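You operate a simulated robot arm through the tools that you are given. There is no shell and no other tool.

You are at the controls of a simulated robot arm. One attempt, no reset.

TASK
Shift change: teal plug out, green plug in, zero the count, then start.
Fine: the teal plug stands in the tray; all four stages end up running. Set down upright: teal plug, what you pick out.

Only the result counts: the job must be done as asked and must still hold three seconds after the hand-in. Knocking over, shifting, dropping, spilling or breaking anything else fails it.

THE ROBOT
A 7-joint arm with a two-finger parallel gripper, fixed in place. Base frame: the origin is on the floor under the middle of its stand, x ahead of it, y to its left, z up; the work surface is at about z = 900. Lengths are in mm, angles in rad, forces in N, time in s.
With the tool pointing down near the work surface it reaches from about 100 to 640 mm from the base axis. Its first joint turns from -1.152 to 1.152 rad. Payload 1.57 kg.
The tool frame sits at the grasp point between the pads (the TCP): z along the fingers, y along the line on which they close. The tips reach 30 mm beyond it. Largest opening 80 mm; finger width 17, thickness 12; the body of the gripper, 40 by 82 mm, starts 80 mm behind the TCP.
Orientation is that of the tool frame in the base frame, as a unit quaternion [w, x, y, z]. With the fingers straight down and closing along the base's y, the tool's x points along the base's -x, its y along +y and its z along -z.

THE INTERFACE
- The arm moves only by the tool move_arm. Its arguments are lists of equal length, an entry for each row: "dp": the shift along the tool's x, y, z in mm, a list of three; "rotation": the turn, a rotation vector about the tool's x, y, z in rad, a list of three; "fingers": the gripper command, from -1 (fully open) to 1 (shut), values between in proportion. In form: {"dp": [[x, y, z], ...], "rotation": [[wx, wy, wz], ...], "fingers": [fingers, ...]}. A call has 1 to 20 rows; each row shifts and turns the commanded pose from where the row before left it, along the tool's axes as they then stand. Rows are played at 5 a second. More than 50 mm and 0.15 rad between two rows, or a gripper value outside its range, and nothing of the call is played. A pose out of reach is approached as far as the arm can. The call stops where the force on the tool passes 40 N (or 10 N more than at its start, if that is more) or the arm is blocked; 0.2 s more then pass. The fingers move at their own pace (about 72 mm/s each) and stop on an object; they squeeze with about 20 N. The grip force told is the motor's: it shows also when the fingers shut on nothing. Time passes only in rows, and 0.2 s behind the last, so rows that do not move let the fingers close. It gives the time, the measured TCP pose, the force on the tool (base axes), the opening and the grip force at its end, in the units of the frame above (readings bear some noise), with the torque about the TCP (base axes, N m) and any sound that the robot's microphone picked up.
- Cameras (640 x 400 px; columns grow to the right, rows downward): "scene" is fixed at [74.4, 427.9, 1435.2]; the picture's right is [-0.77, -0.64, 0.00], its down [-0.37, 0.45, -0.81] and it looks along [0.52, -0.62, -0.58] (base axes); focal length 298 px, centre (320, 200). "wrist" rides on the gripper at [72, -7, -122] in the tool frame; the picture's right is [0.09, 1.00, 0.00], its down [-0.84, 0.08, -0.54] and it looks along [-0.54, 0.05, 0.84] (tool axes); focal length 238 px, centre (320, 200). There is no depth. A picture from a camera that has moved, and an enlarged one, comes with that camera's place and axes in the base frame and with its lens. The place of the scene camera against the robot may be out by one fixed shift of up to 25 mm in any direction.
- camera(camera): a new picture of that camera. No time passes.
- enlarge(camera, box): a new picture of the part [left, top, right, bottom] of that camera's present view, enlarged. No time passes.
- job_done(): hands the job in; it is judged then, once.

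Places have to be worked out from the pictures, the camera data and where the tool is seen. Open the gripper and draw the arm clear of the work before you hand the job in, unless the task says otherwise.

The tools are called after ">>>" as name(argument=value, ...) on one line, values as JSON. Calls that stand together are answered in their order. move_arm: Moves the arm, as the interface text tells. Its arguments: {"type":"object","properties":{"dp":{"type":"array","items":{"type":"array","items":{"type":"number"}}},"rotation":{"type":"array","items":{"type":"array","items":{"type":"number"}}},"fingers":{"type":"array","items":{"type":"number"}}},"required":["dp","rotation","fingers"]} The other tools are called the same way: camera (camera) takes a picture; enlarge (camera, box) takes an enlarged picture of a part of a camera's view; job_done () hands the job in.

At the start:

```text
time_s: 0.0
eef_pos: [369.9, 9.9, 1234.4]
ee_rot: [0.0, 0.0, 1.0, 0.001]
force: [0.7, 0.4, -0.8]
wrist_torque: [0.02, -0.01, 0.0]
width: 79.9
grip_force: 0.0
```

scene: 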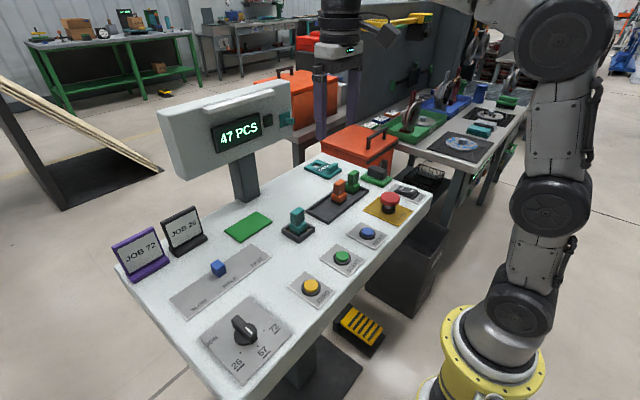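
wrist: 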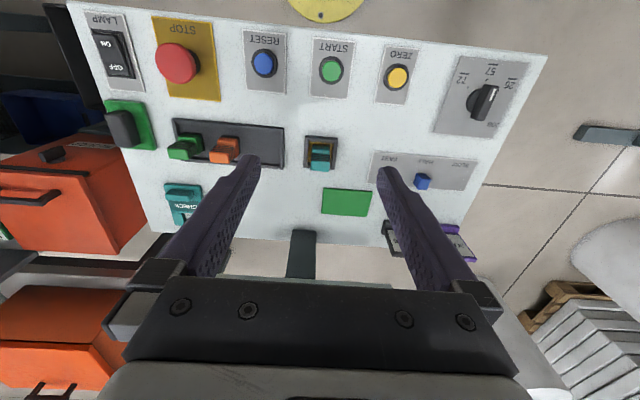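

I see a console with a dial, slider, buttons, a teal plug in a socket, a tray with plugs, and a display. I'll enlarge several parts to read the labels before moving.

>>> enlarge(camera="scene", box=[260, 140, 450, 260])

>>> enlarge(camera="scene", box=[100, 190, 340, 390])

>>> enlarge(camera="scene", box=[150, 70, 310, 200])

>>> enlarge(camera="wrist", box=[60, 0, 300, 150])

>>> enlarge(camera="wrist", box=[300, 30, 560, 230])

>>> enlarge(camera="wrist", box=[90, 90, 300, 230])

```text
3.33 times, centred on (355, 200) of scene
camera zoom: at [74.4, 427.9, 1435.2], right [-0.77, -0.64, 0.0], down [-0.37, 0.45, -0.81], along [0.52, -0.62, -0.58], focal length 992 px, centre (203, 200)
```

zoom: 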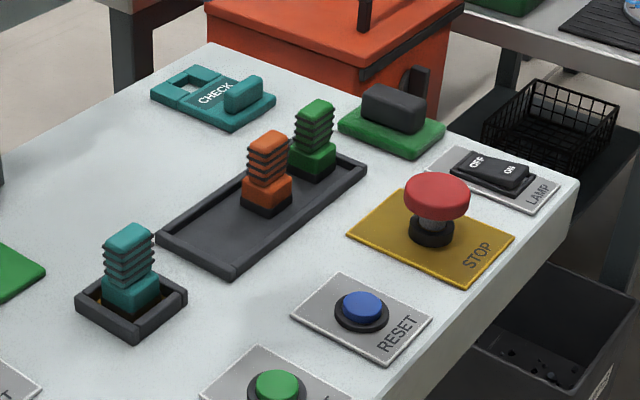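

```text
2.00 times, centred on (220, 290) of scene
camera zoom: at [74.4, 427.9, 1435.2], right [-0.77, -0.64, 0.0], down [-0.37, 0.45, -0.81], along [0.52, -0.62, -0.58], focal length 595 px, centre (520, 20)
```

zoom: 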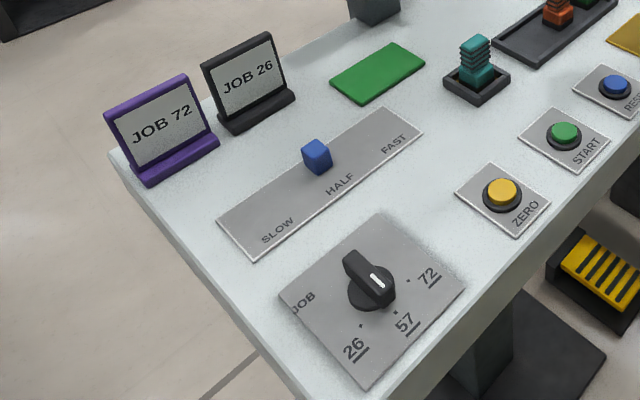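

```text
3.08 times, centred on (230, 135) of scene
camera zoom: at [74.4, 427.9, 1435.2], right [-0.77, -0.64, 0.0], down [-0.37, 0.45, -0.81], along [0.52, -0.62, -0.58], focal length 916 px, centre (597, 400)
```

zoom: 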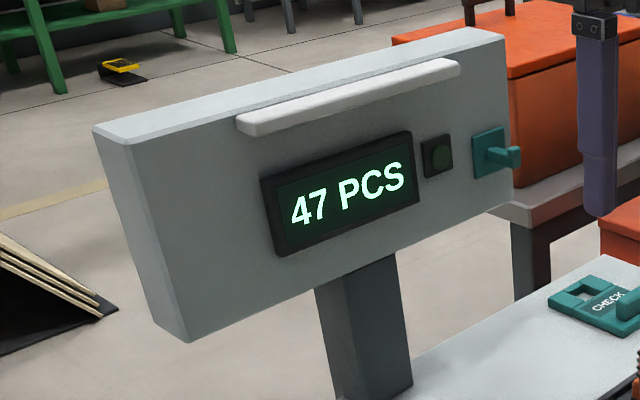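

```text
2.67 times, centred on (180, 75) of wrist
camera zoom: at [299.0, 3.3, 1355.6], right [-0.09, 1.0, 0.0], down [0.84, 0.08, 0.54], along [0.54, 0.05, -0.84], focal length 636 px, centre (693, 533)
```

zoom: 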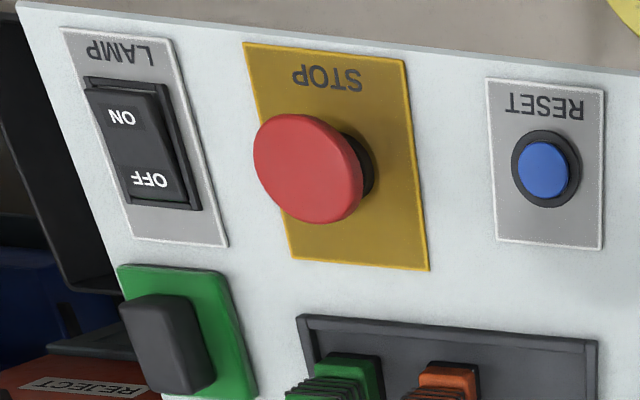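

```text
2.00 times, centred on (430, 130) of wrist
camera zoom: at [299.0, 3.3, 1355.6], right [-0.09, 1.0, 0.0], down [0.84, 0.08, 0.54], along [0.54, 0.05, -0.84], focal length 477 px, centre (100, 340)
```

zoom: 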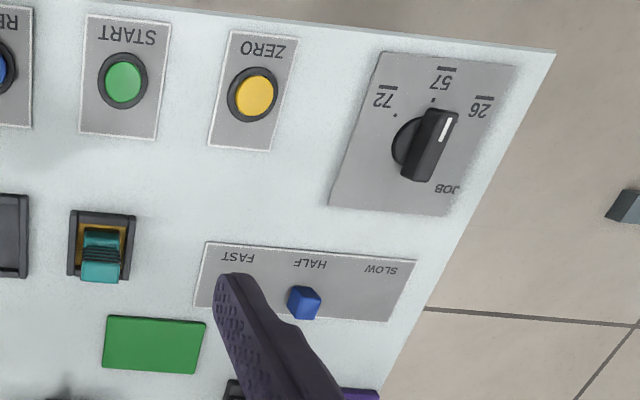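

```text
2.86 times, centred on (195, 160) of wrist
camera zoom: at [299.0, 3.3, 1355.6], right [-0.09, 1.0, 0.0], down [0.84, 0.08, 0.54], along [0.54, 0.05, -0.84], focal length 681 px, centre (677, 314)
```

zoom: 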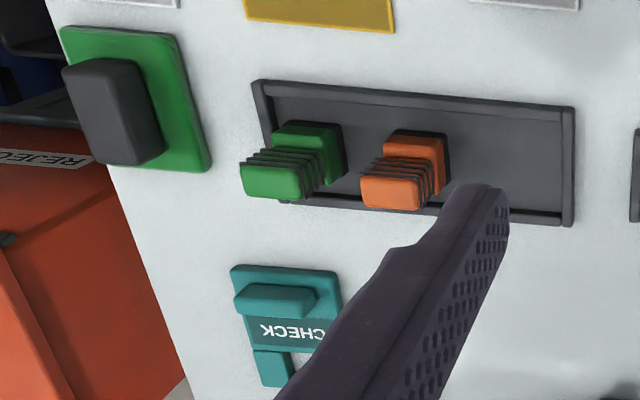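

The teal plug sits in a socket near (490, 20), and the tray with the orange and green plugs is near (480, -160). I'll lower the tool and shift it right for a closer look at the plugs, keeping clear of everything.

>>> move_arm(dp=[[7, -27, 35], [7, -27, 35], [6, -26, 34], [0, 0, 0]], rotation=[[0, 0, 0], [0, 0, 0], [0, 0, 0], [0, 0, 0]], fingers=[-1, -1, -1, -1])

>>> camera(camera="wrist")

>>> camera(camera="scene")

```text
time_s: 1.0
eef_pos: [350.0, -72.3, 1129.0]
ee_rot: [0.0, -0.001, 1.0, 0.0]
force: [0.9, -0.2, 0.2]
wrist_torque: [0.0, 0.0, 0.0]
width: 80.1
grip_force: 0.0
```

```text
taken
camera wrist: at [278.9, -78.5, 1250.9], right [-0.09, 1.0, 0.0], down [0.84, 0.08, 0.54], along [0.54, 0.05, -0.84], focal length 238 px, centre (320, 200)
```

wrist: 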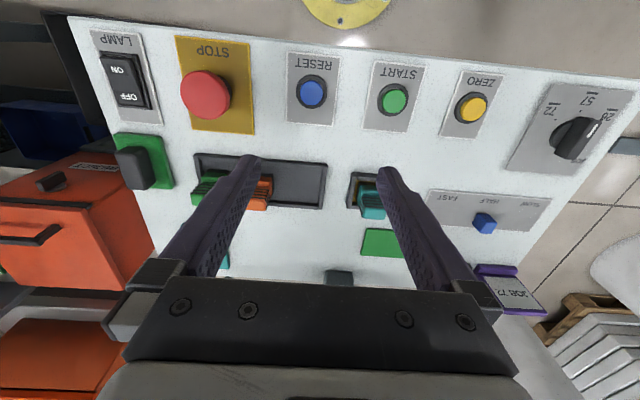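

```text
taken
```

scene: 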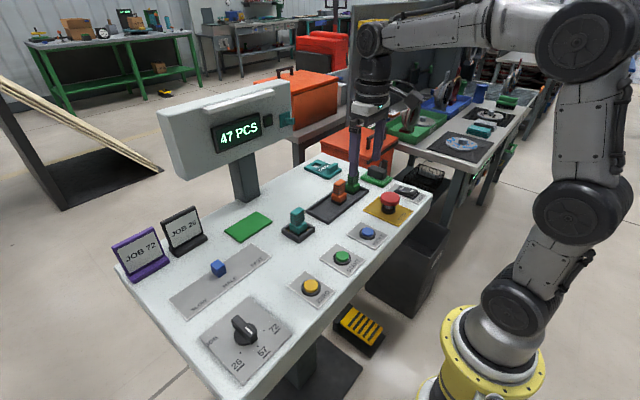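

The fingers hide parts of the tray, so I'll enlarge the present wrist view for the parts I can see and for the STOP, START and ZERO buttons.

>>> enlarge(camera="wrist", box=[170, 110, 410, 260])

>>> enlarge(camera="wrist", box=[280, 30, 640, 200])

>>> enlarge(camera="scene", box=[200, 300, 300, 390])

>>> enlarge(camera="scene", box=[270, 190, 350, 250])

```text
2.67 times, centred on (290, 185) of wrist
camera zoom: at [278.9, -78.5, 1250.9], right [-0.09, 1.0, 0.0], down [0.84, 0.08, 0.54], along [0.54, 0.05, -0.84], focal length 636 px, centre (400, 240)
```

zoom: 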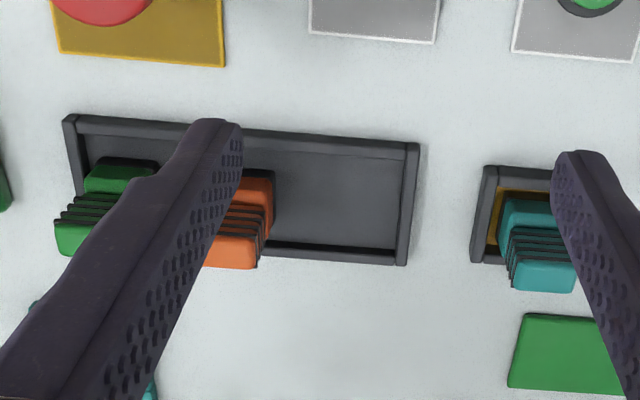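

```text
1.78 times, centred on (460, 115) of wrist
camera zoom: at [278.9, -78.5, 1250.9], right [-0.09, 1.0, 0.0], down [0.84, 0.08, 0.54], along [0.54, 0.05, -0.84], focal length 424 px, centre (71, 351)
```

zoom: 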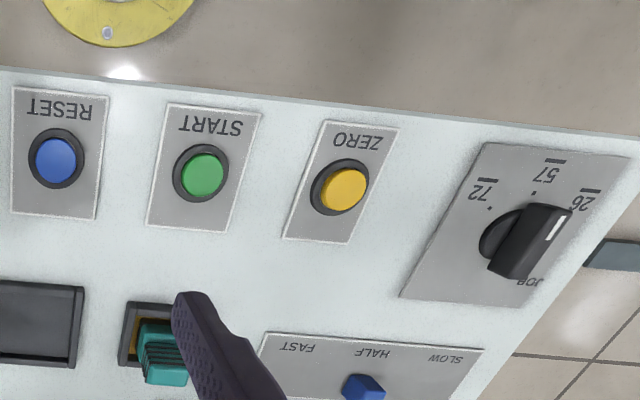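

```text
4.44 times, centred on (250, 345) of scene
camera zoom: at [74.4, 427.9, 1435.2], right [-0.77, -0.64, 0.0], down [-0.37, 0.45, -0.81], along [0.52, -0.62, -0.58], focal length 1322 px, centre (631, -444)
```

zoom: 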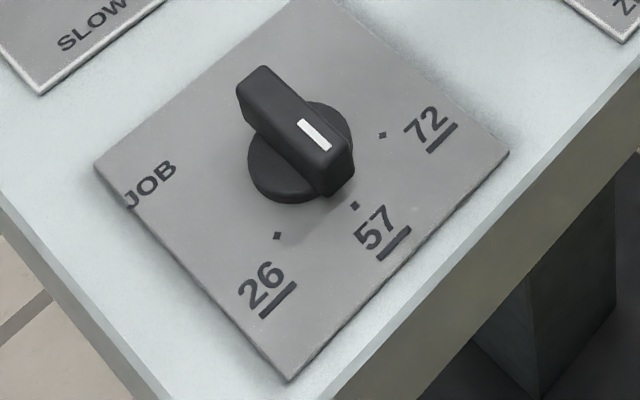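

```text
6.67 times, centred on (310, 220) of scene
camera zoom: at [74.4, 427.9, 1435.2], right [-0.77, -0.64, 0.0], down [-0.37, 0.45, -0.81], along [0.52, -0.62, -0.58], focal length 1984 px, centre (387, 67)
```

zoom: 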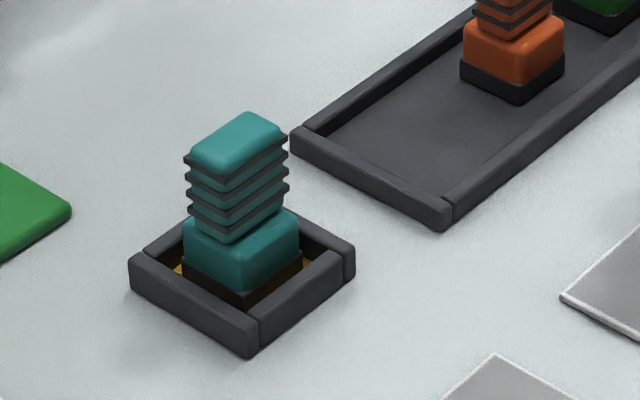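

The dial points at 57 and stays put; the socket is a square rim with a gold floor, centred near (475, 20). I'll hover above the teal plug at about z 1090 to measure it between the fingers.

>>> move_arm(dp=[[-42, 31, 13], [-42, 31, 13], [-41, 30, 13], [0, 0, 0]], rotation=[[0, 0, 0], [0, 0, 0], [0, 0, 0], [0, 0, 0]], fingers=[-1, -1, -1, -1])

>>> camera(camera="wrist")

>>> camera(camera="scene")

>>> enlarge(camera="wrist", box=[220, 60, 420, 200])

```text
refused: row 1 steps farther than a row can; nothing moved
```

```text
taken
camera wrist: at [278.9, -78.5, 1250.9], right [-0.09, 1.0, 0.0], down [0.84, 0.08, 0.54], along [0.54, 0.05, -0.84], focal length 238 px, centre (320, 200)
```

wrist: 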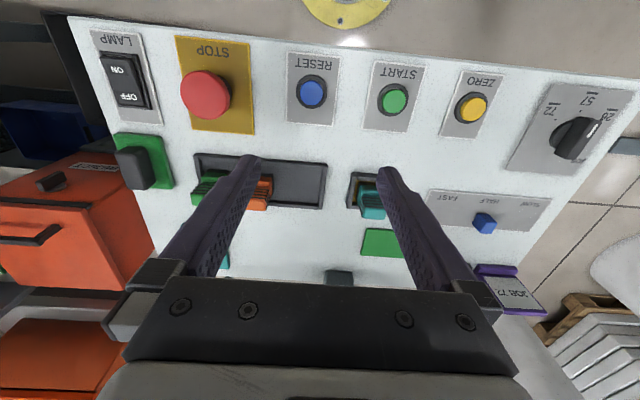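

```text
taken
```

scene: 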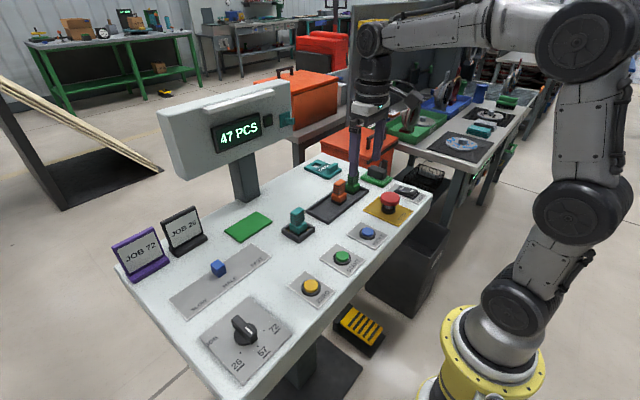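

```text
2.86 times, centred on (320, 130) of wrist
camera zoom: at [278.9, -78.5, 1250.9], right [-0.09, 1.0, 0.0], down [0.84, 0.08, 0.54], along [0.54, 0.05, -0.84], focal length 681 px, centre (320, 400)
```

zoom: 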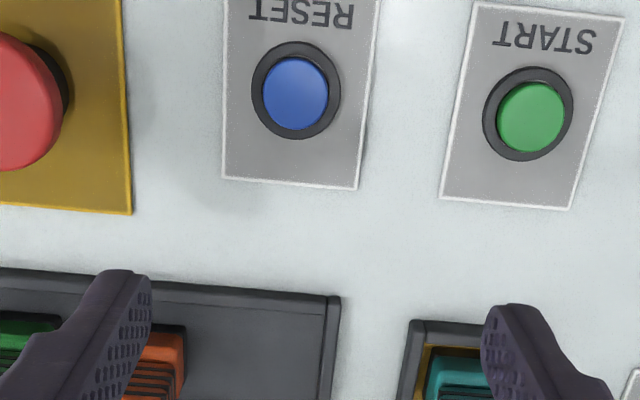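

The move was refused because each row exceeded 50 mm in total. I'll resend it in smaller steps to the same hover point above the teal plug.

>>> move_arm(dp=[[-25, 19, 8], [-25, 19, 8], [-25, 18, 8], [-25, 18, 8], [-25, 18, 7], [0, 0, 0]], rotation=[[0, 0, 0], [0, 0, 0], [0, 0, 0], [0, 0, 0], [0, 0, 0], [0, 0, 0]], fingers=[-1, -1, -1, -1, -1, -1])

>>> camera(camera="wrist")

>>> camera(camera="scene")

>>> enlarge(camera="wrist", box=[220, 60, 420, 200])

```text
time_s: 2.4
eef_pos: [475.4, 23.5, 1088.4]
ee_rot: [0.0, 0.0, 1.0, 0.0]
force: [-0.7, 0.4, -0.5]
wrist_torque: [0.02, 0.02, -0.01]
width: 80.1
grip_force: 0.1
```

```text
taken
camera wrist: at [404.0, 16.7, 1210.6], right [-0.09, 1.0, 0.0], down [0.84, 0.08, 0.54], along [0.54, 0.05, -0.84], focal length 238 px, centre (320, 200)
```

wrist: 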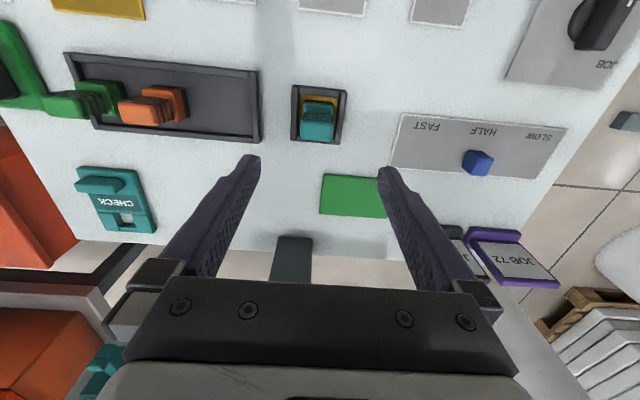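

```text
taken
```

scene: 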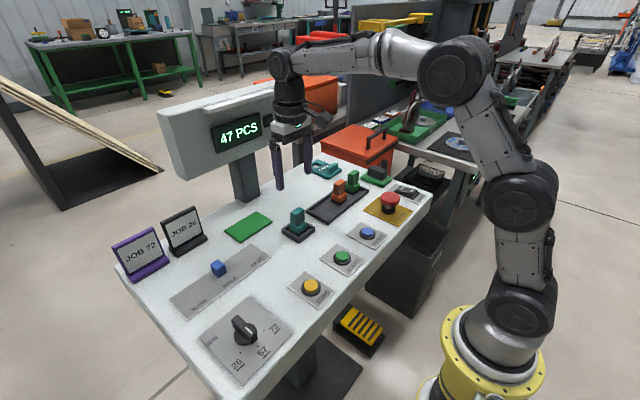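

```text
2.86 times, centred on (320, 130) of wrist
camera zoom: at [404.0, 16.7, 1210.6], right [-0.09, 1.0, 0.0], down [0.84, 0.08, 0.54], along [0.54, 0.05, -0.84], focal length 681 px, centre (320, 400)
```

zoom: 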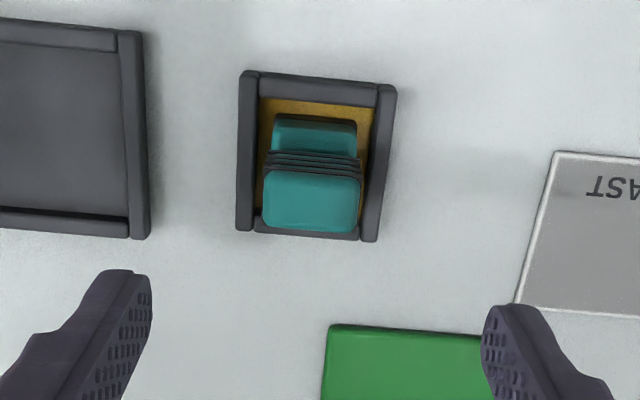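

Everything is aligned with the base axes: socket centre ≈ (476, 20.5), plug grip about 34 mm in y by 20 mm in x, top ≈ z 970; tray spans x 432–516, y -256 to -52. I'll align y and descend to z ≈ 962 with open fingers, then check before closing.

>>> move_arm(dp=[[0, -3, 20], [0, 0, 30], [0, 0, 30], [0, 0, 26], [0, 0, 20], [0, 0, 0]], rotation=[[0, 0, 0], [0, 0, 0], [0, 0, 0], [0, 0, 0], [0, 0, 0], [0, 0, 0]], fingers=[-1, -1, -1, -1, -1, -1])

>>> camera(camera="wrist")

>>> enlarge(camera="scene", box=[240, 140, 400, 260])

```text
time_s: 3.8
eef_pos: [474.8, 19.5, 963.5]
ee_rot: [-0.001, 0.0, 1.0, 0.0]
force: [-0.3, -0.8, -0.3]
wrist_torque: [-0.01, -0.01, 0.03]
width: 79.7
grip_force: 0.2
```

```text
taken
camera wrist: at [404.7, 12.0, 1084.6], right [-0.09, 1.0, 0.0], down [0.84, 0.08, 0.54], along [0.54, 0.05, -0.84], focal length 238 px, centre (320, 200)
```

wrist: 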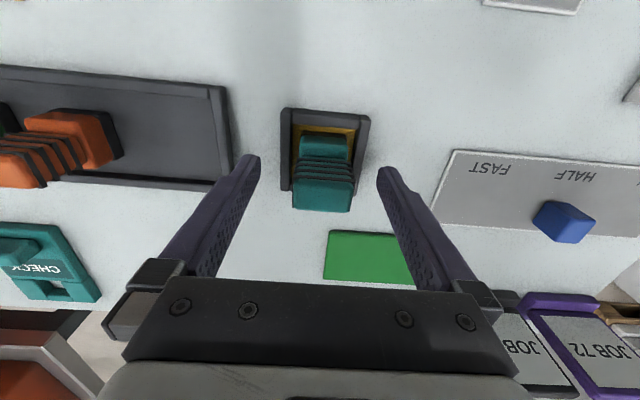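

```text
3.33 times, centred on (320, 200) of scene
camera zoom: at [74.4, 427.9, 1435.2], right [-0.77, -0.64, 0.0], down [-0.37, 0.45, -0.81], along [0.52, -0.62, -0.58], focal length 992 px, centre (320, 200)
```

zoom: 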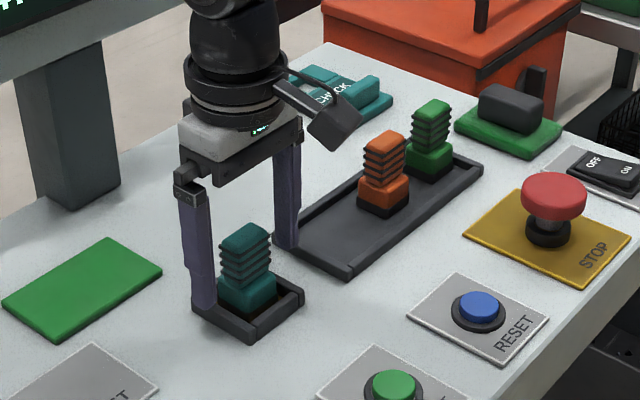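

The fingers straddle the plug evenly with tips well above the rim. I'll close the gripper and read the width.

>>> move_arm(dp=[[0, 0, 0], [0, 0, 0], [0, 0, 0], [0, 0, 0], [0, 0, 0]], rotation=[[0, 0, 0], [0, 0, 0], [0, 0, 0], [0, 0, 0], [0, 0, 0]], fingers=[1, 1, 1, 1, 1])

>>> enlarge(camera="scene", box=[240, 140, 400, 260])

```text
time_s: 5.0
eef_pos: [476.4, 18.4, 962.8]
ee_rot: [-0.001, -0.001, 1.0, 0.0]
force: [0.0, -0.3, 0.6]
wrist_torque: [-0.01, -0.04, 0.0]
width: 33.6
grip_force: 19.7
```

```text
3.33 times, centred on (320, 200) of scene
camera zoom: at [74.4, 427.9, 1435.2], right [-0.77, -0.64, 0.0], down [-0.37, 0.45, -0.81], along [0.52, -0.62, -0.58], focal length 992 px, centre (320, 200)
```

zoom: 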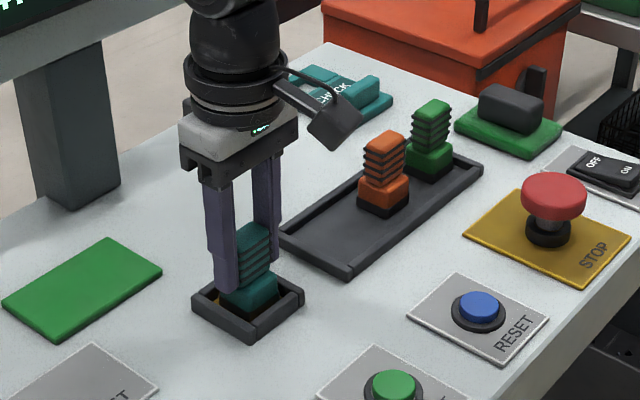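

The plug is gripped at 33.6 mm with about 20 N. I'll lift it straight up, slowly at first.

>>> move_arm(dp=[[0, 0, -5], [0, 0, -10], [0, 0, -20], [0, 0, -30], [0, 0, -35], [0, 0, 0]], rotation=[[0, 0, 0], [0, 0, 0], [0, 0, 0], [0, 0, 0], [0, 0, 0], [0, 0, 0]], fingers=[1, 1, 1, 1, 1, 1])

>>> camera(camera="wrist")

>>> camera(camera="scene")

```text
time_s: 6.4
eef_pos: [474.6, 18.7, 1063.5]
ee_rot: [0.0, 0.0, 1.0, 0.0]
force: [-0.1, 0.2, -0.3]
wrist_torque: [-0.02, -0.04, -0.04]
width: 33.5
grip_force: 20.1
```

```text
taken
camera wrist: at [404.0, 11.4, 1185.2], right [-0.09, 1.0, 0.0], down [0.84, 0.08, 0.54], along [0.54, 0.05, -0.84], focal length 238 px, centre (320, 200)
```

wrist: 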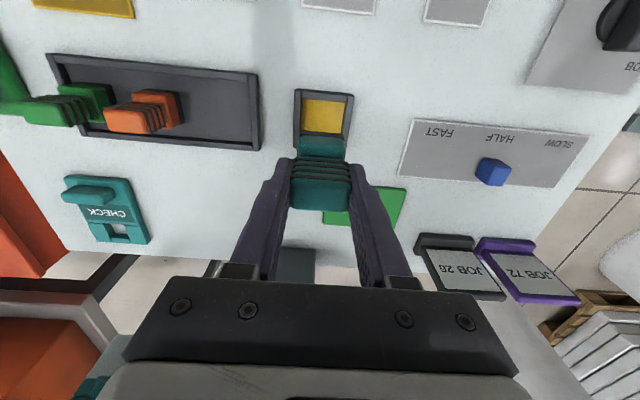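

```text
taken
```

scene: 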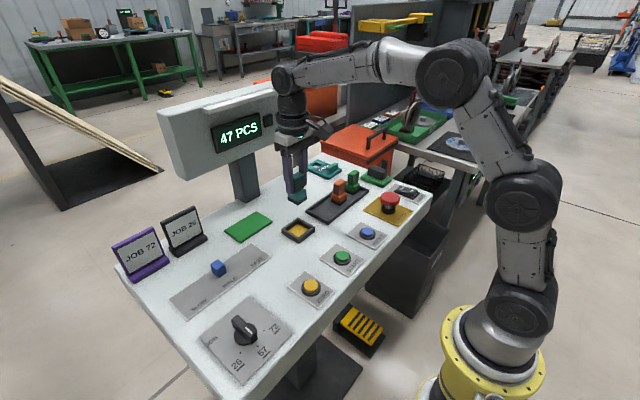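

The teal plug came out cleanly and the socket is empty. I'll enlarge the tray view to measure where the free space and the orange and green plugs are.

>>> enlarge(camera="wrist", box=[20, 40, 280, 200])

>>> enlarge(camera="wrist", box=[230, 60, 410, 220])

>>> enlarge(camera="scene", box=[270, 150, 410, 250])

```text
2.46 times, centred on (150, 120) of wrist
camera zoom: at [404.0, 11.4, 1185.2], right [-0.09, 1.0, 0.0], down [0.84, 0.08, 0.54], along [0.54, 0.05, -0.84], focal length 587 px, centre (738, 397)
```

zoom: 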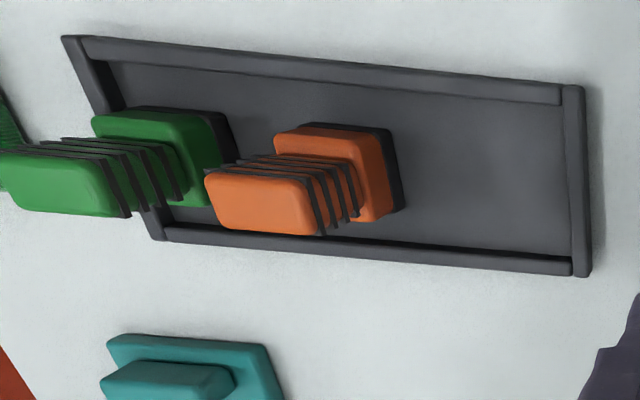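

```text
2.50 times, centred on (320, 140) of wrist
camera zoom: at [404.0, 11.4, 1185.2], right [-0.09, 1.0, 0.0], down [0.84, 0.08, 0.54], along [0.54, 0.05, -0.84], focal length 596 px, centre (320, 350)
```

zoom: 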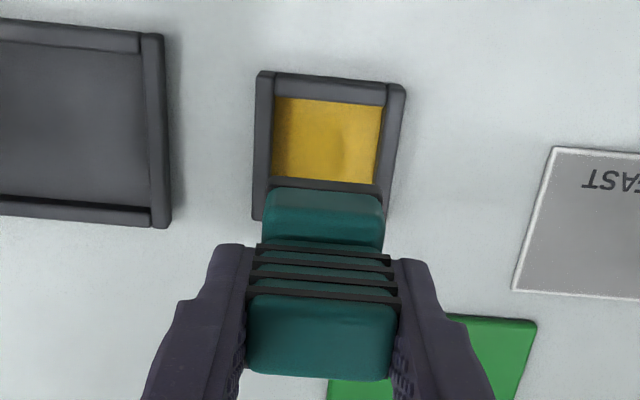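

```text
4.00 times, centred on (340, 200) of scene
camera zoom: at [74.4, 427.9, 1435.2], right [-0.77, -0.64, 0.0], down [-0.37, 0.45, -0.81], along [0.52, -0.62, -0.58], focal length 1190 px, centre (240, 200)
```

zoom: 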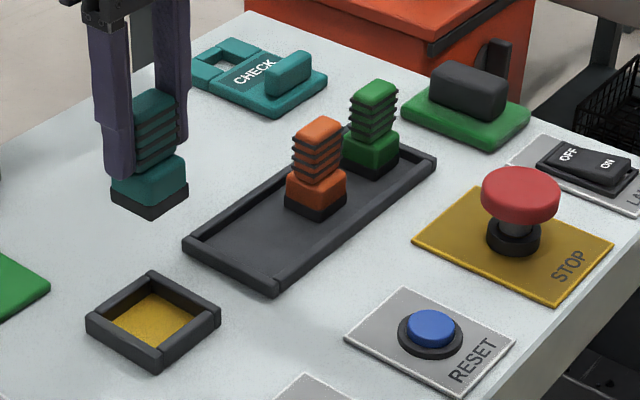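

Orange stands at y ≈ -156, green at y ≈ -227, both at x ≈ 476, so the free third place is around y ≈ -84. I'll carry the teal plug there and lower it to just above the tray floor.

>>> move_arm(dp=[[0, -35, 0], [0, -35, 0], [0, -33, 0], [0, 0, 35], [0, 0, 30], [0, 0, 22], [0, 0, 0]], rotation=[[0, 0, 0], [0, 0, 0], [0, 0, 0], [0, 0, 0], [0, 0, 0], [0, 0, 0], [0, 0, 0]], fingers=[1, 1, 1, 1, 1, 1, 1])

>>> camera(camera="wrist")

>>> enlarge(camera="scene", box=[270, 150, 410, 250])

```text
time_s: 8.0
eef_pos: [474.5, -83.8, 978.2]
ee_rot: [0.0, 0.0, 1.0, 0.0]
force: [-0.2, 1.0, -0.5]
wrist_torque: [-0.02, 0.0, 0.0]
width: 33.6
grip_force: 20.0
```

```text
taken
camera wrist: at [403.8, -90.7, 1099.5], right [-0.09, 1.0, 0.0], down [0.84, 0.08, 0.54], along [0.54, 0.05, -0.84], focal length 238 px, centre (320, 200)
```

wrist: 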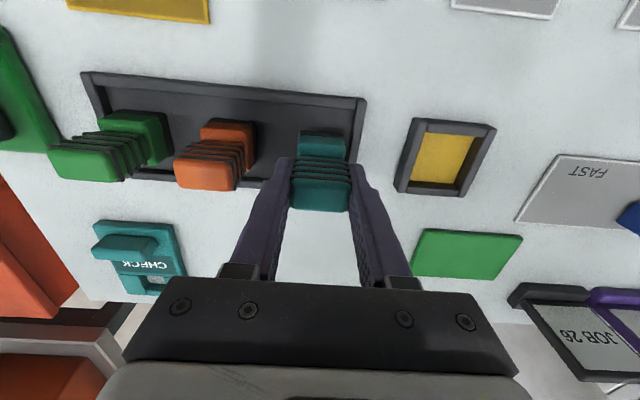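

```text
4.00 times, centred on (340, 200) of scene
camera zoom: at [74.4, 427.9, 1435.2], right [-0.77, -0.64, 0.0], down [-0.37, 0.45, -0.81], along [0.52, -0.62, -0.58], focal length 1190 px, centre (240, 200)
```

zoom: 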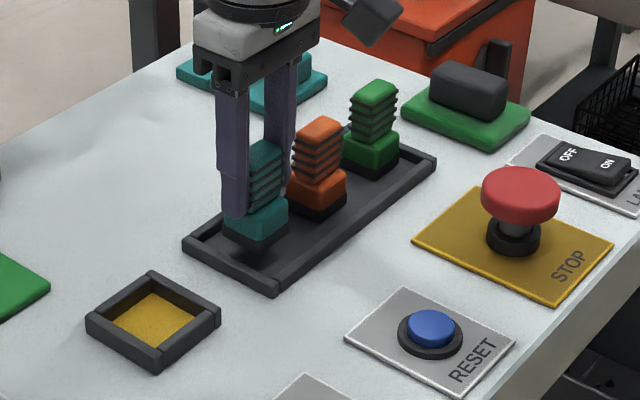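

The plug hangs upright over the free slot, inside the rims. I'll lower gently, watching the vertical force for touchdown.

>>> move_arm(dp=[[0, 0, 5], [0, 0, 5], [0, 0, 2], [0, 0, 1], [0, 0, 0]], rotation=[[0, 0, 0], [0, 0, 0], [0, 0, 0], [0, 0, 0], [0, 0, 0]], fingers=[1, 1, 1, 1, 1])

>>> enlarge(camera="scene", box=[290, 170, 370, 230])

```text
time_s: 9.2
eef_pos: [474.9, -83.4, 964.7]
ee_rot: [0.0, 0.0, 1.0, 0.0]
force: [0.5, 0.3, -0.8]
wrist_torque: [0.02, 0.01, 0.01]
width: 33.6
grip_force: 20.1
```

```text
6.67 times, centred on (330, 200) of scene
camera zoom: at [74.4, 427.9, 1435.2], right [-0.77, -0.64, 0.0], down [-0.37, 0.45, -0.81], along [0.52, -0.62, -0.58], focal length 1984 px, centre (253, 200)
```

zoom: 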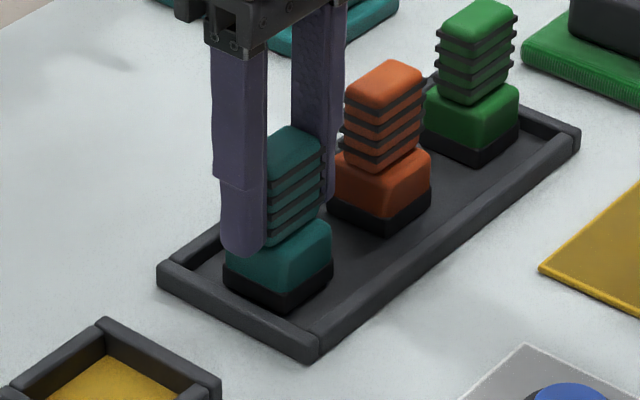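

Not yet in contact (force about zero). I'll go down another 3 mm in small steps.

>>> move_arm(dp=[[0, 0, 1], [0, 0, 1], [0, 0, 0], [0, 0, 0]], rotation=[[0, 0, 0], [0, 0, 0], [0, 0, 0], [0, 0, 0]], fingers=[1, 1, 1, 1])

```text
time_s: 10.2
eef_pos: [475.2, -84.8, 961.9]
ee_rot: [0.0, 0.0, 1.0, 0.0]
force: [-0.5, -0.4, 0.9]
wrist_torque: [-0.01, 0.01, 0.02]
width: 33.3
grip_force: 20.0
```

>>> move_arm(dp=[[0, 0, 1], [0, 0, 0], [0, 0, 0]], rotation=[[0, 0, 0], [0, 0, 0], [0, 0, 0]], fingers=[1, 1, 1])

>>> enlarge(camera="scene", box=[290, 170, 370, 230])

```text
time_s: 11.0
eef_pos: [475.7, -83.6, 963.5]
ee_rot: [0.001, 0.0, 1.0, 0.0]
force: [-3.1, 0.2, 10.6]
wrist_torque: [0.02, 0.25, -0.02]
width: 33.5
grip_force: 19.9
```

```text
6.67 times, centred on (330, 200) of scene
camera zoom: at [74.2, 427.9, 1435.2], right [-0.77, -0.64, 0.0], down [-0.37, 0.45, -0.81], along [0.52, -0.62, -0.58], focal length 1984 px, centre (253, 200)
```

zoom: 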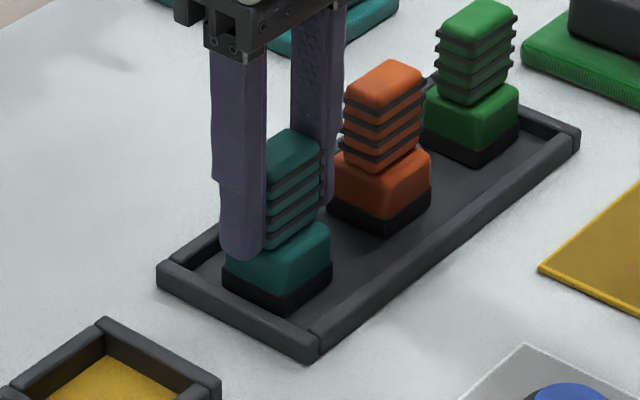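

Touchdown: about 10 N upward, plug standing on the tray floor. I'll ease up a hair, open partly (about 54 mm, clear of the orange plug), and then rise straight up.

>>> move_arm(dp=[[0, 0, -0.7], [0, 0, 0], [0, 0, 0], [0, 0, 0]], rotation=[[0, 0, 0], [0, 0, 0], [0, 0, 0], [0, 0, 0]], fingers=[1, -0.35, -0.35, -0.35])

>>> enlarge(camera="scene", box=[290, 170, 370, 230])

```text
time_s: 12.0
eef_pos: [475.6, -84.6, 961.6]
ee_rot: [-0.001, 0.0, 1.0, -0.001]
force: [-0.6, 0.2, -0.1]
wrist_torque: [0.01, -0.01, -0.03]
width: 54.2
grip_force: 0.0
```

```text
6.67 times, centred on (330, 200) of scene
camera zoom: at [74.4, 427.9, 1435.2], right [-0.77, -0.64, 0.0], down [-0.37, 0.45, -0.81], along [0.52, -0.62, -0.58], focal length 1984 px, centre (253, 200)
```

zoom: 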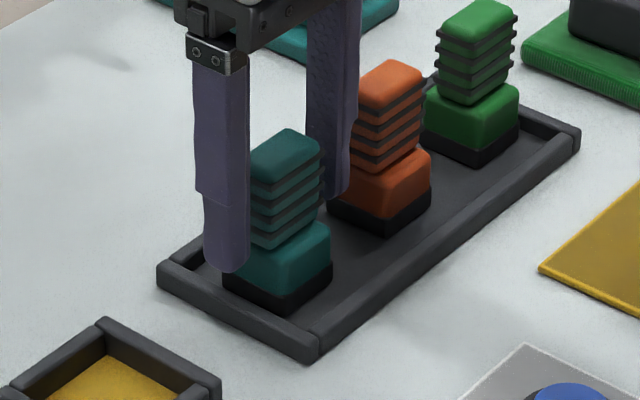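

The teal plug is released and standing upright. I'll rise straight up, move over the green plug at y ≈ -227, and measure it from above.

>>> move_arm(dp=[[0, 0, -20], [0, 0, -40], [0, 0, -45], [0, -36, 0], [0, -36, 0], [0, -36, 0], [0, -35, 0], [0, 0, 0]], rotation=[[0, 0, 0], [0, 0, 0], [0, 0, 0], [0, 0, 0], [0, 0, 0], [0, 0, 0], [0, 0, 0], [0, 0, 0]], fingers=[-0.35, -0.35, -0.35, -0.35, -0.35, -0.35, -0.35, -0.35])

>>> camera(camera="wrist")

>>> enlarge(camera="wrist", box=[230, 60, 510, 200])

>>> enlarge(camera="scene", box=[270, 150, 410, 250])

```text
time_s: 13.8
eef_pos: [475.7, -229.1, 1067.7]
ee_rot: [0.0, -0.001, 1.0, 0.0]
force: [-1.2, 0.0, 0.3]
wrist_torque: [0.03, 0.0, 0.03]
width: 53.6
grip_force: 0.1
```

```text
taken
camera wrist: at [404.7, -235.0, 1188.6], right [-0.09, 1.0, 0.0], down [0.84, 0.08, 0.54], along [0.54, 0.05, -0.84], focal length 238 px, centre (320, 200)
```

wrist: 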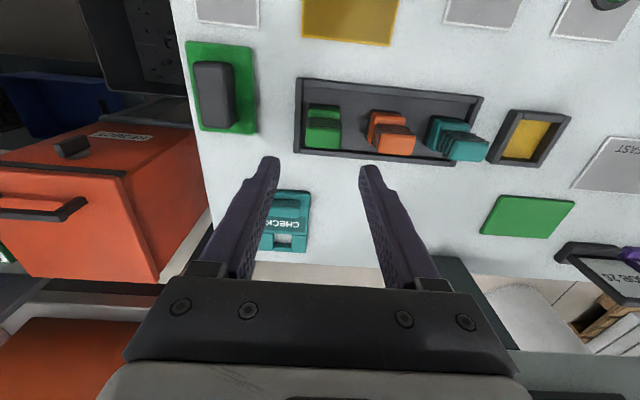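

```text
2.29 times, centred on (370, 130) of wrist
camera zoom: at [404.7, -235.0, 1188.6], right [-0.09, 1.0, 0.0], down [0.84, 0.08, 0.54], along [0.54, 0.05, -0.84], focal length 545 px, centre (206, 360)
```

zoom: 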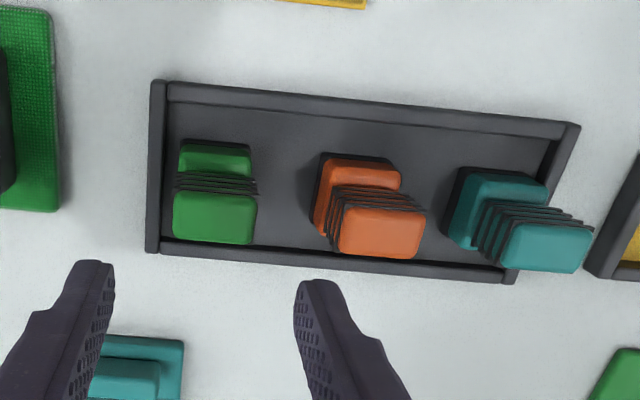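

```text
4.00 times, centred on (340, 200) of scene
camera zoom: at [74.5, 427.9, 1435.2], right [-0.77, -0.64, 0.0], down [-0.37, 0.45, -0.81], along [0.52, -0.62, -0.58], focal length 1190 px, centre (240, 200)
```

zoom: 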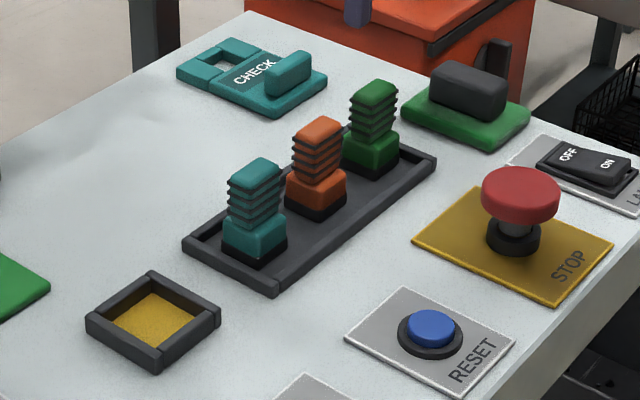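

Teal stands upright in the tray with orange untouched. The green plug's centre is about 2.8 mm to +y of my tool line; I'll correct and descend 103 mm with the fingers at 54 mm, which leaves about 13 mm to the orange plug.

>>> move_arm(dp=[[0, 2.8, 0], [0, 0, 30], [0, 0, 30], [0, 0, 25], [0, 0, 18], [0, 0, 0]], rotation=[[0, 0, 0], [0, 0, 0], [0, 0, 0], [0, 0, 0], [0, 0, 0], [0, 0, 0]], fingers=[-0.35, -0.35, -0.35, -0.35, -0.35, -0.35])

>>> camera(camera="wrist")

>>> enlarge(camera="scene", box=[300, 150, 400, 220])

```text
time_s: 15.2
eef_pos: [475.3, -225.1, 962.1]
ee_rot: [0.0, 0.0, 1.0, -0.001]
force: [-0.1, 0.4, -0.8]
wrist_torque: [0.0, -0.02, -0.01]
width: 53.8
grip_force: 0.2
```

```text
taken
camera wrist: at [404.5, -232.3, 1085.6], right [-0.09, 1.0, 0.0], down [0.84, 0.08, 0.54], along [0.54, 0.05, -0.84], focal length 238 px, centre (320, 200)
```

wrist: 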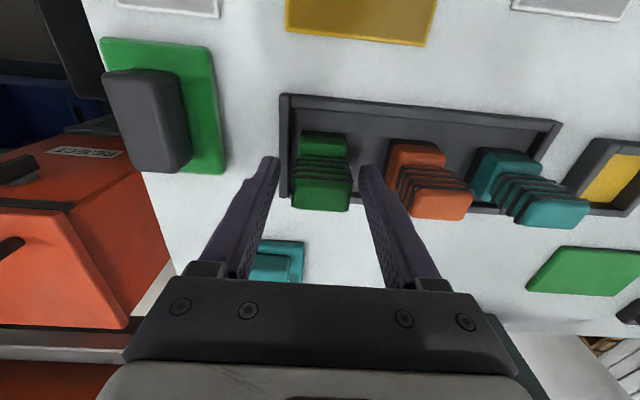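

```text
5.71 times, centred on (350, 185) of scene
camera zoom: at [74.4, 427.9, 1435.2], right [-0.77, -0.64, 0.0], down [-0.37, 0.45, -0.81], along [0.52, -0.62, -0.58], focal length 1700 px, centre (149, 286)
```

zoom: 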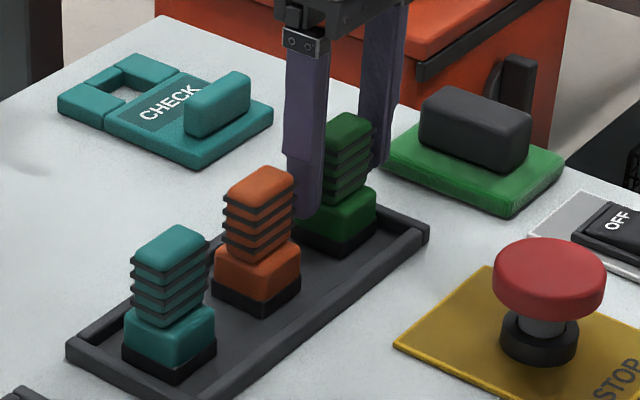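

The fingers straddle the green plug centrally with clearance to the orange one. I'll close on it, then lift straight up.

>>> move_arm(dp=[[0, 0, 0], [0, 0, 0], [0, 0, 0], [0, 0, 0], [0, 0, -5], [0, 0, -15], [0, 0, -35], [0, 0, -45], [0, 0, 0]], rotation=[[0, 0, 0], [0, 0, 0], [0, 0, 0], [0, 0, 0], [0, 0, 0], [0, 0, 0], [0, 0, 0], [0, 0, 0], [0, 0, 0]], fingers=[1, 1, 1, 1, 1, 1, 1, 1, 1])

>>> camera(camera="wrist")

>>> camera(camera="scene")

```text
time_s: 17.2
eef_pos: [476.2, -222.4, 1064.9]
ee_rot: [0.0, 0.0, 1.0, 0.0]
force: [0.3, 0.6, -1.1]
wrist_torque: [-0.01, 0.03, -0.01]
width: 33.6
grip_force: 20.0
```

```text
taken
camera wrist: at [405.7, -229.9, 1186.3], right [-0.09, 1.0, 0.0], down [0.84, 0.08, 0.54], along [0.54, 0.05, -0.84], focal length 238 px, centre (320, 200)
```

wrist: 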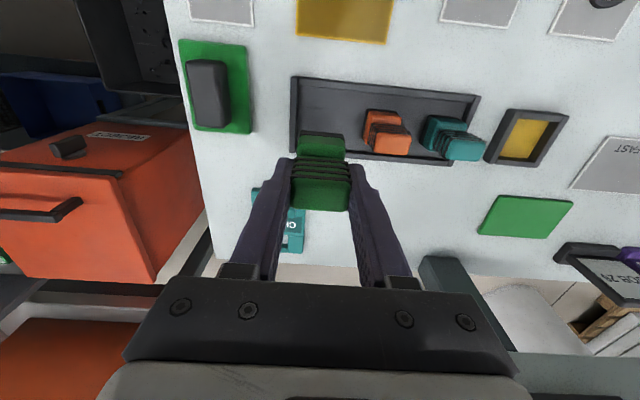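

```text
taken
```

scene: 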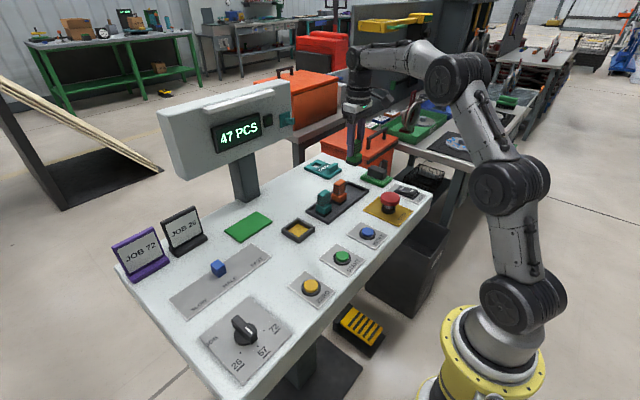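

Green plug is held at 33.6 mm; orange and teal remain standing. I'll raise a little and carry it over to the socket at y ≈ 20.4, staying high over the other plugs.

>>> move_arm(dp=[[0, 0, -20], [0, 41, 0], [0, 41, 0], [0, 41, 0], [0, 41, 0], [0, 41, 0], [0, 39.5, 0], [0, 0, 20], [0, 0, 30], [0, 0, 0]], rotation=[[0, 0, 0], [0, 0, 0], [0, 0, 0], [0, 0, 0], [0, 0, 0], [0, 0, 0], [0, 0, 0], [0, 0, 0], [0, 0, 0], [0, 0, 0]], fingers=[1, 1, 1, 1, 1, 1, 1, 1, 1, 1])

>>> camera(camera="wrist")

>>> enlarge(camera="wrist", box=[240, 80, 400, 220])

>>> enlarge(camera="scene", box=[260, 170, 360, 250])

```text
time_s: 19.4
eef_pos: [473.9, 21.2, 1035.6]
ee_rot: [0.001, -0.001, 1.0, 0.0]
force: [0.7, 0.1, -0.6]
wrist_torque: [0.0, 0.02, 0.0]
width: 33.4
grip_force: 19.9
```

```text
taken
camera wrist: at [403.8, 14.7, 1157.6], right [-0.09, 1.0, 0.0], down [0.84, 0.08, 0.54], along [0.54, 0.05, -0.84], focal length 238 px, centre (320, 200)
```

wrist: 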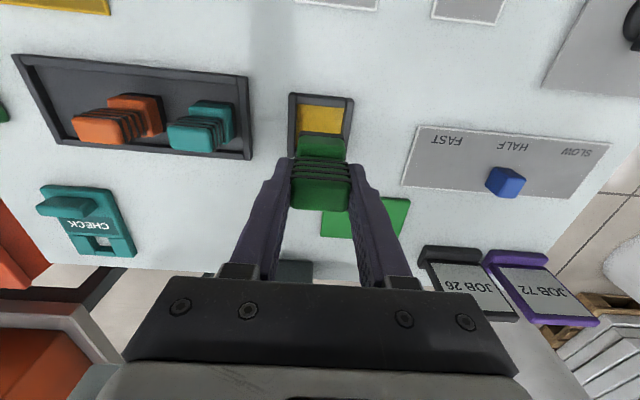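

```text
2.86 times, centred on (320, 150) of wrist
camera zoom: at [403.8, 14.7, 1157.6], right [-0.09, 1.0, 0.0], down [0.84, 0.08, 0.54], along [0.54, 0.05, -0.84], focal length 681 px, centre (320, 343)
```

zoom: 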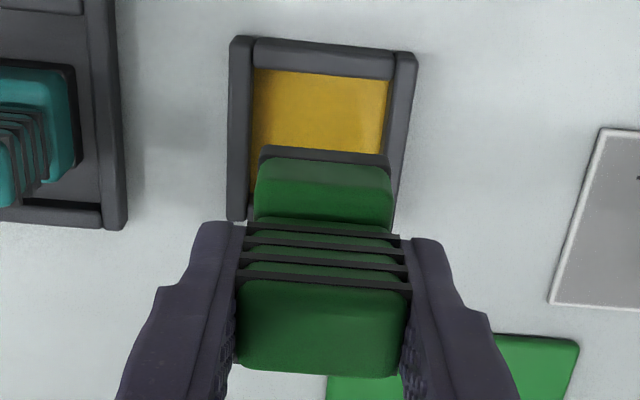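

```text
5.00 times, centred on (310, 210) of scene
camera zoom: at [74.4, 427.9, 1435.2], right [-0.77, -0.64, 0.0], down [-0.37, 0.45, -0.81], along [0.52, -0.62, -0.58], focal length 1488 px, centre (370, 150)
```

zoom: 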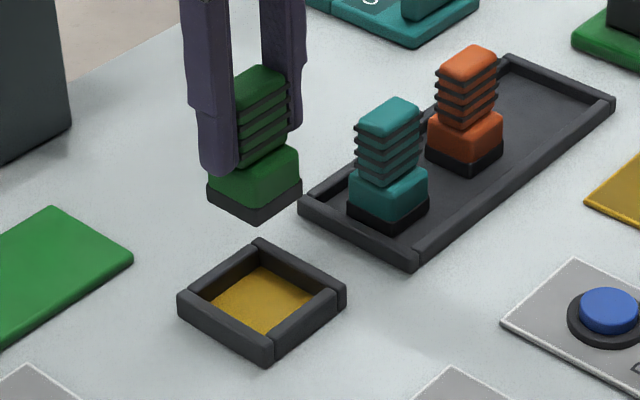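

The plug is centred in the grip, and the socket's centre lies about 1 mm to -y of my line. I'll correct that and lower to about 15 mm above seating.

>>> move_arm(dp=[[0, -1.1, 15], [0, 0, 20], [0, 0, 20], [0, 0, 0]], rotation=[[0, 0, 0], [0, 0, 0], [0, 0, 0], [0, 0, 0]], fingers=[1, 1, 1, 1])

>>> enlarge(camera="wrist", box=[240, 80, 400, 220])

>>> enlarge(camera="scene", box=[260, 180, 340, 250])

```text
time_s: 20.4
eef_pos: [473.9, 18.1, 979.8]
ee_rot: [0.0, 0.0, 1.0, 0.0]
force: [0.0, 0.7, -0.6]
wrist_torque: [0.0, 0.02, -0.02]
width: 33.7
grip_force: 20.1
```

```text
2.86 times, centred on (320, 150) of wrist
camera zoom: at [404.4, 12.9, 1101.9], right [-0.09, 1.0, 0.0], down [0.84, 0.08, 0.54], along [0.54, 0.05, -0.84], focal length 681 px, centre (320, 343)
```

zoom: 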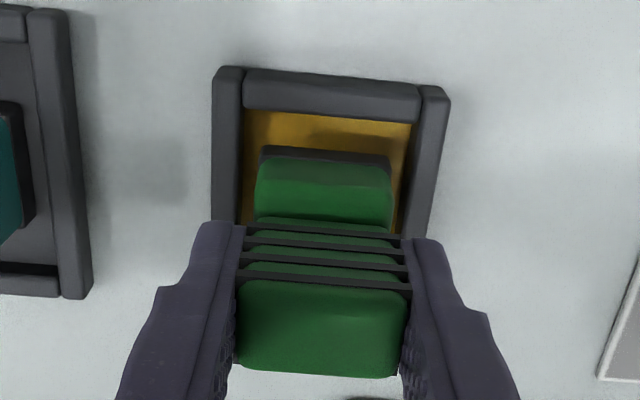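

```text
5.71 times, centred on (300, 215) of scene
camera zoom: at [74.4, 427.9, 1435.2], right [-0.77, -0.64, 0.0], down [-0.37, 0.45, -0.81], along [0.52, -0.62, -0.58], focal length 1700 px, centre (434, 114)
```

zoom: 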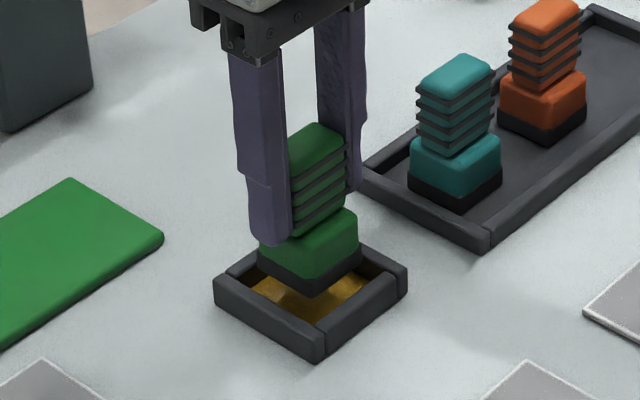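

The plug is centred over the socket opening with even margins. I'll lower it gently until it seats.

>>> move_arm(dp=[[0, 0, 5], [0, 0, 5], [0, 0, 3], [0, 0, 1], [0, 0, 0], [0, 0, 0]], rotation=[[0, 0, 0], [0, 0, 0], [0, 0, 0], [0, 0, 0], [0, 0, 0], [0, 0, 0]], fingers=[1, 1, 1, 1, 1, 1])

>>> enlarge(camera="scene", box=[260, 180, 340, 250])

```text
time_s: 21.8
eef_pos: [474.2, 18.9, 965.3]
ee_rot: [0.0, 0.0, 1.0, 0.001]
force: [0.1, 0.3, -1.2]
wrist_torque: [0.0, -0.01, -0.04]
width: 33.6
grip_force: 20.1
```

```text
5.71 times, centred on (300, 215) of scene
camera zoom: at [74.4, 427.9, 1435.2], right [-0.77, -0.64, 0.0], down [-0.37, 0.45, -0.81], along [0.52, -0.62, -0.58], focal length 1700 px, centre (434, 114)
```

zoom: 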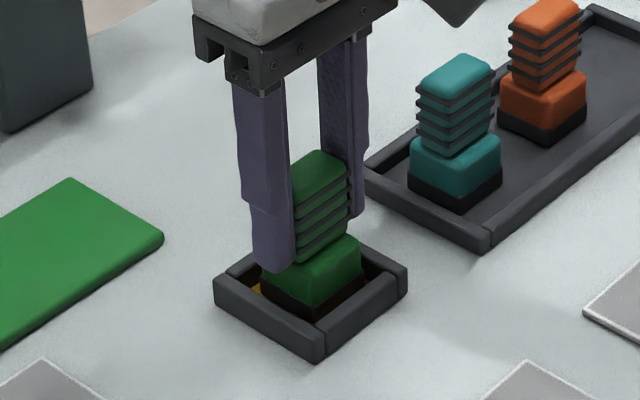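

No contact yet; I'll continue down in 1 mm steps.

>>> move_arm(dp=[[0, 0, 1], [0, 0, 1], [0, 0, 0], [0, 0, 0]], rotation=[[0, 0, 0], [0, 0, 0], [0, 0, 0], [0, 0, 0]], fingers=[1, 1, 1, 1])

```text
time_s: 22.8
eef_pos: [475.1, 20.1, 963.7]
ee_rot: [0.001, 0.0, 1.0, 0.0]
force: [-3.3, -1.0, 9.8]
wrist_torque: [-0.03, 0.26, 0.01]
width: 33.5
grip_force: 20.1
```

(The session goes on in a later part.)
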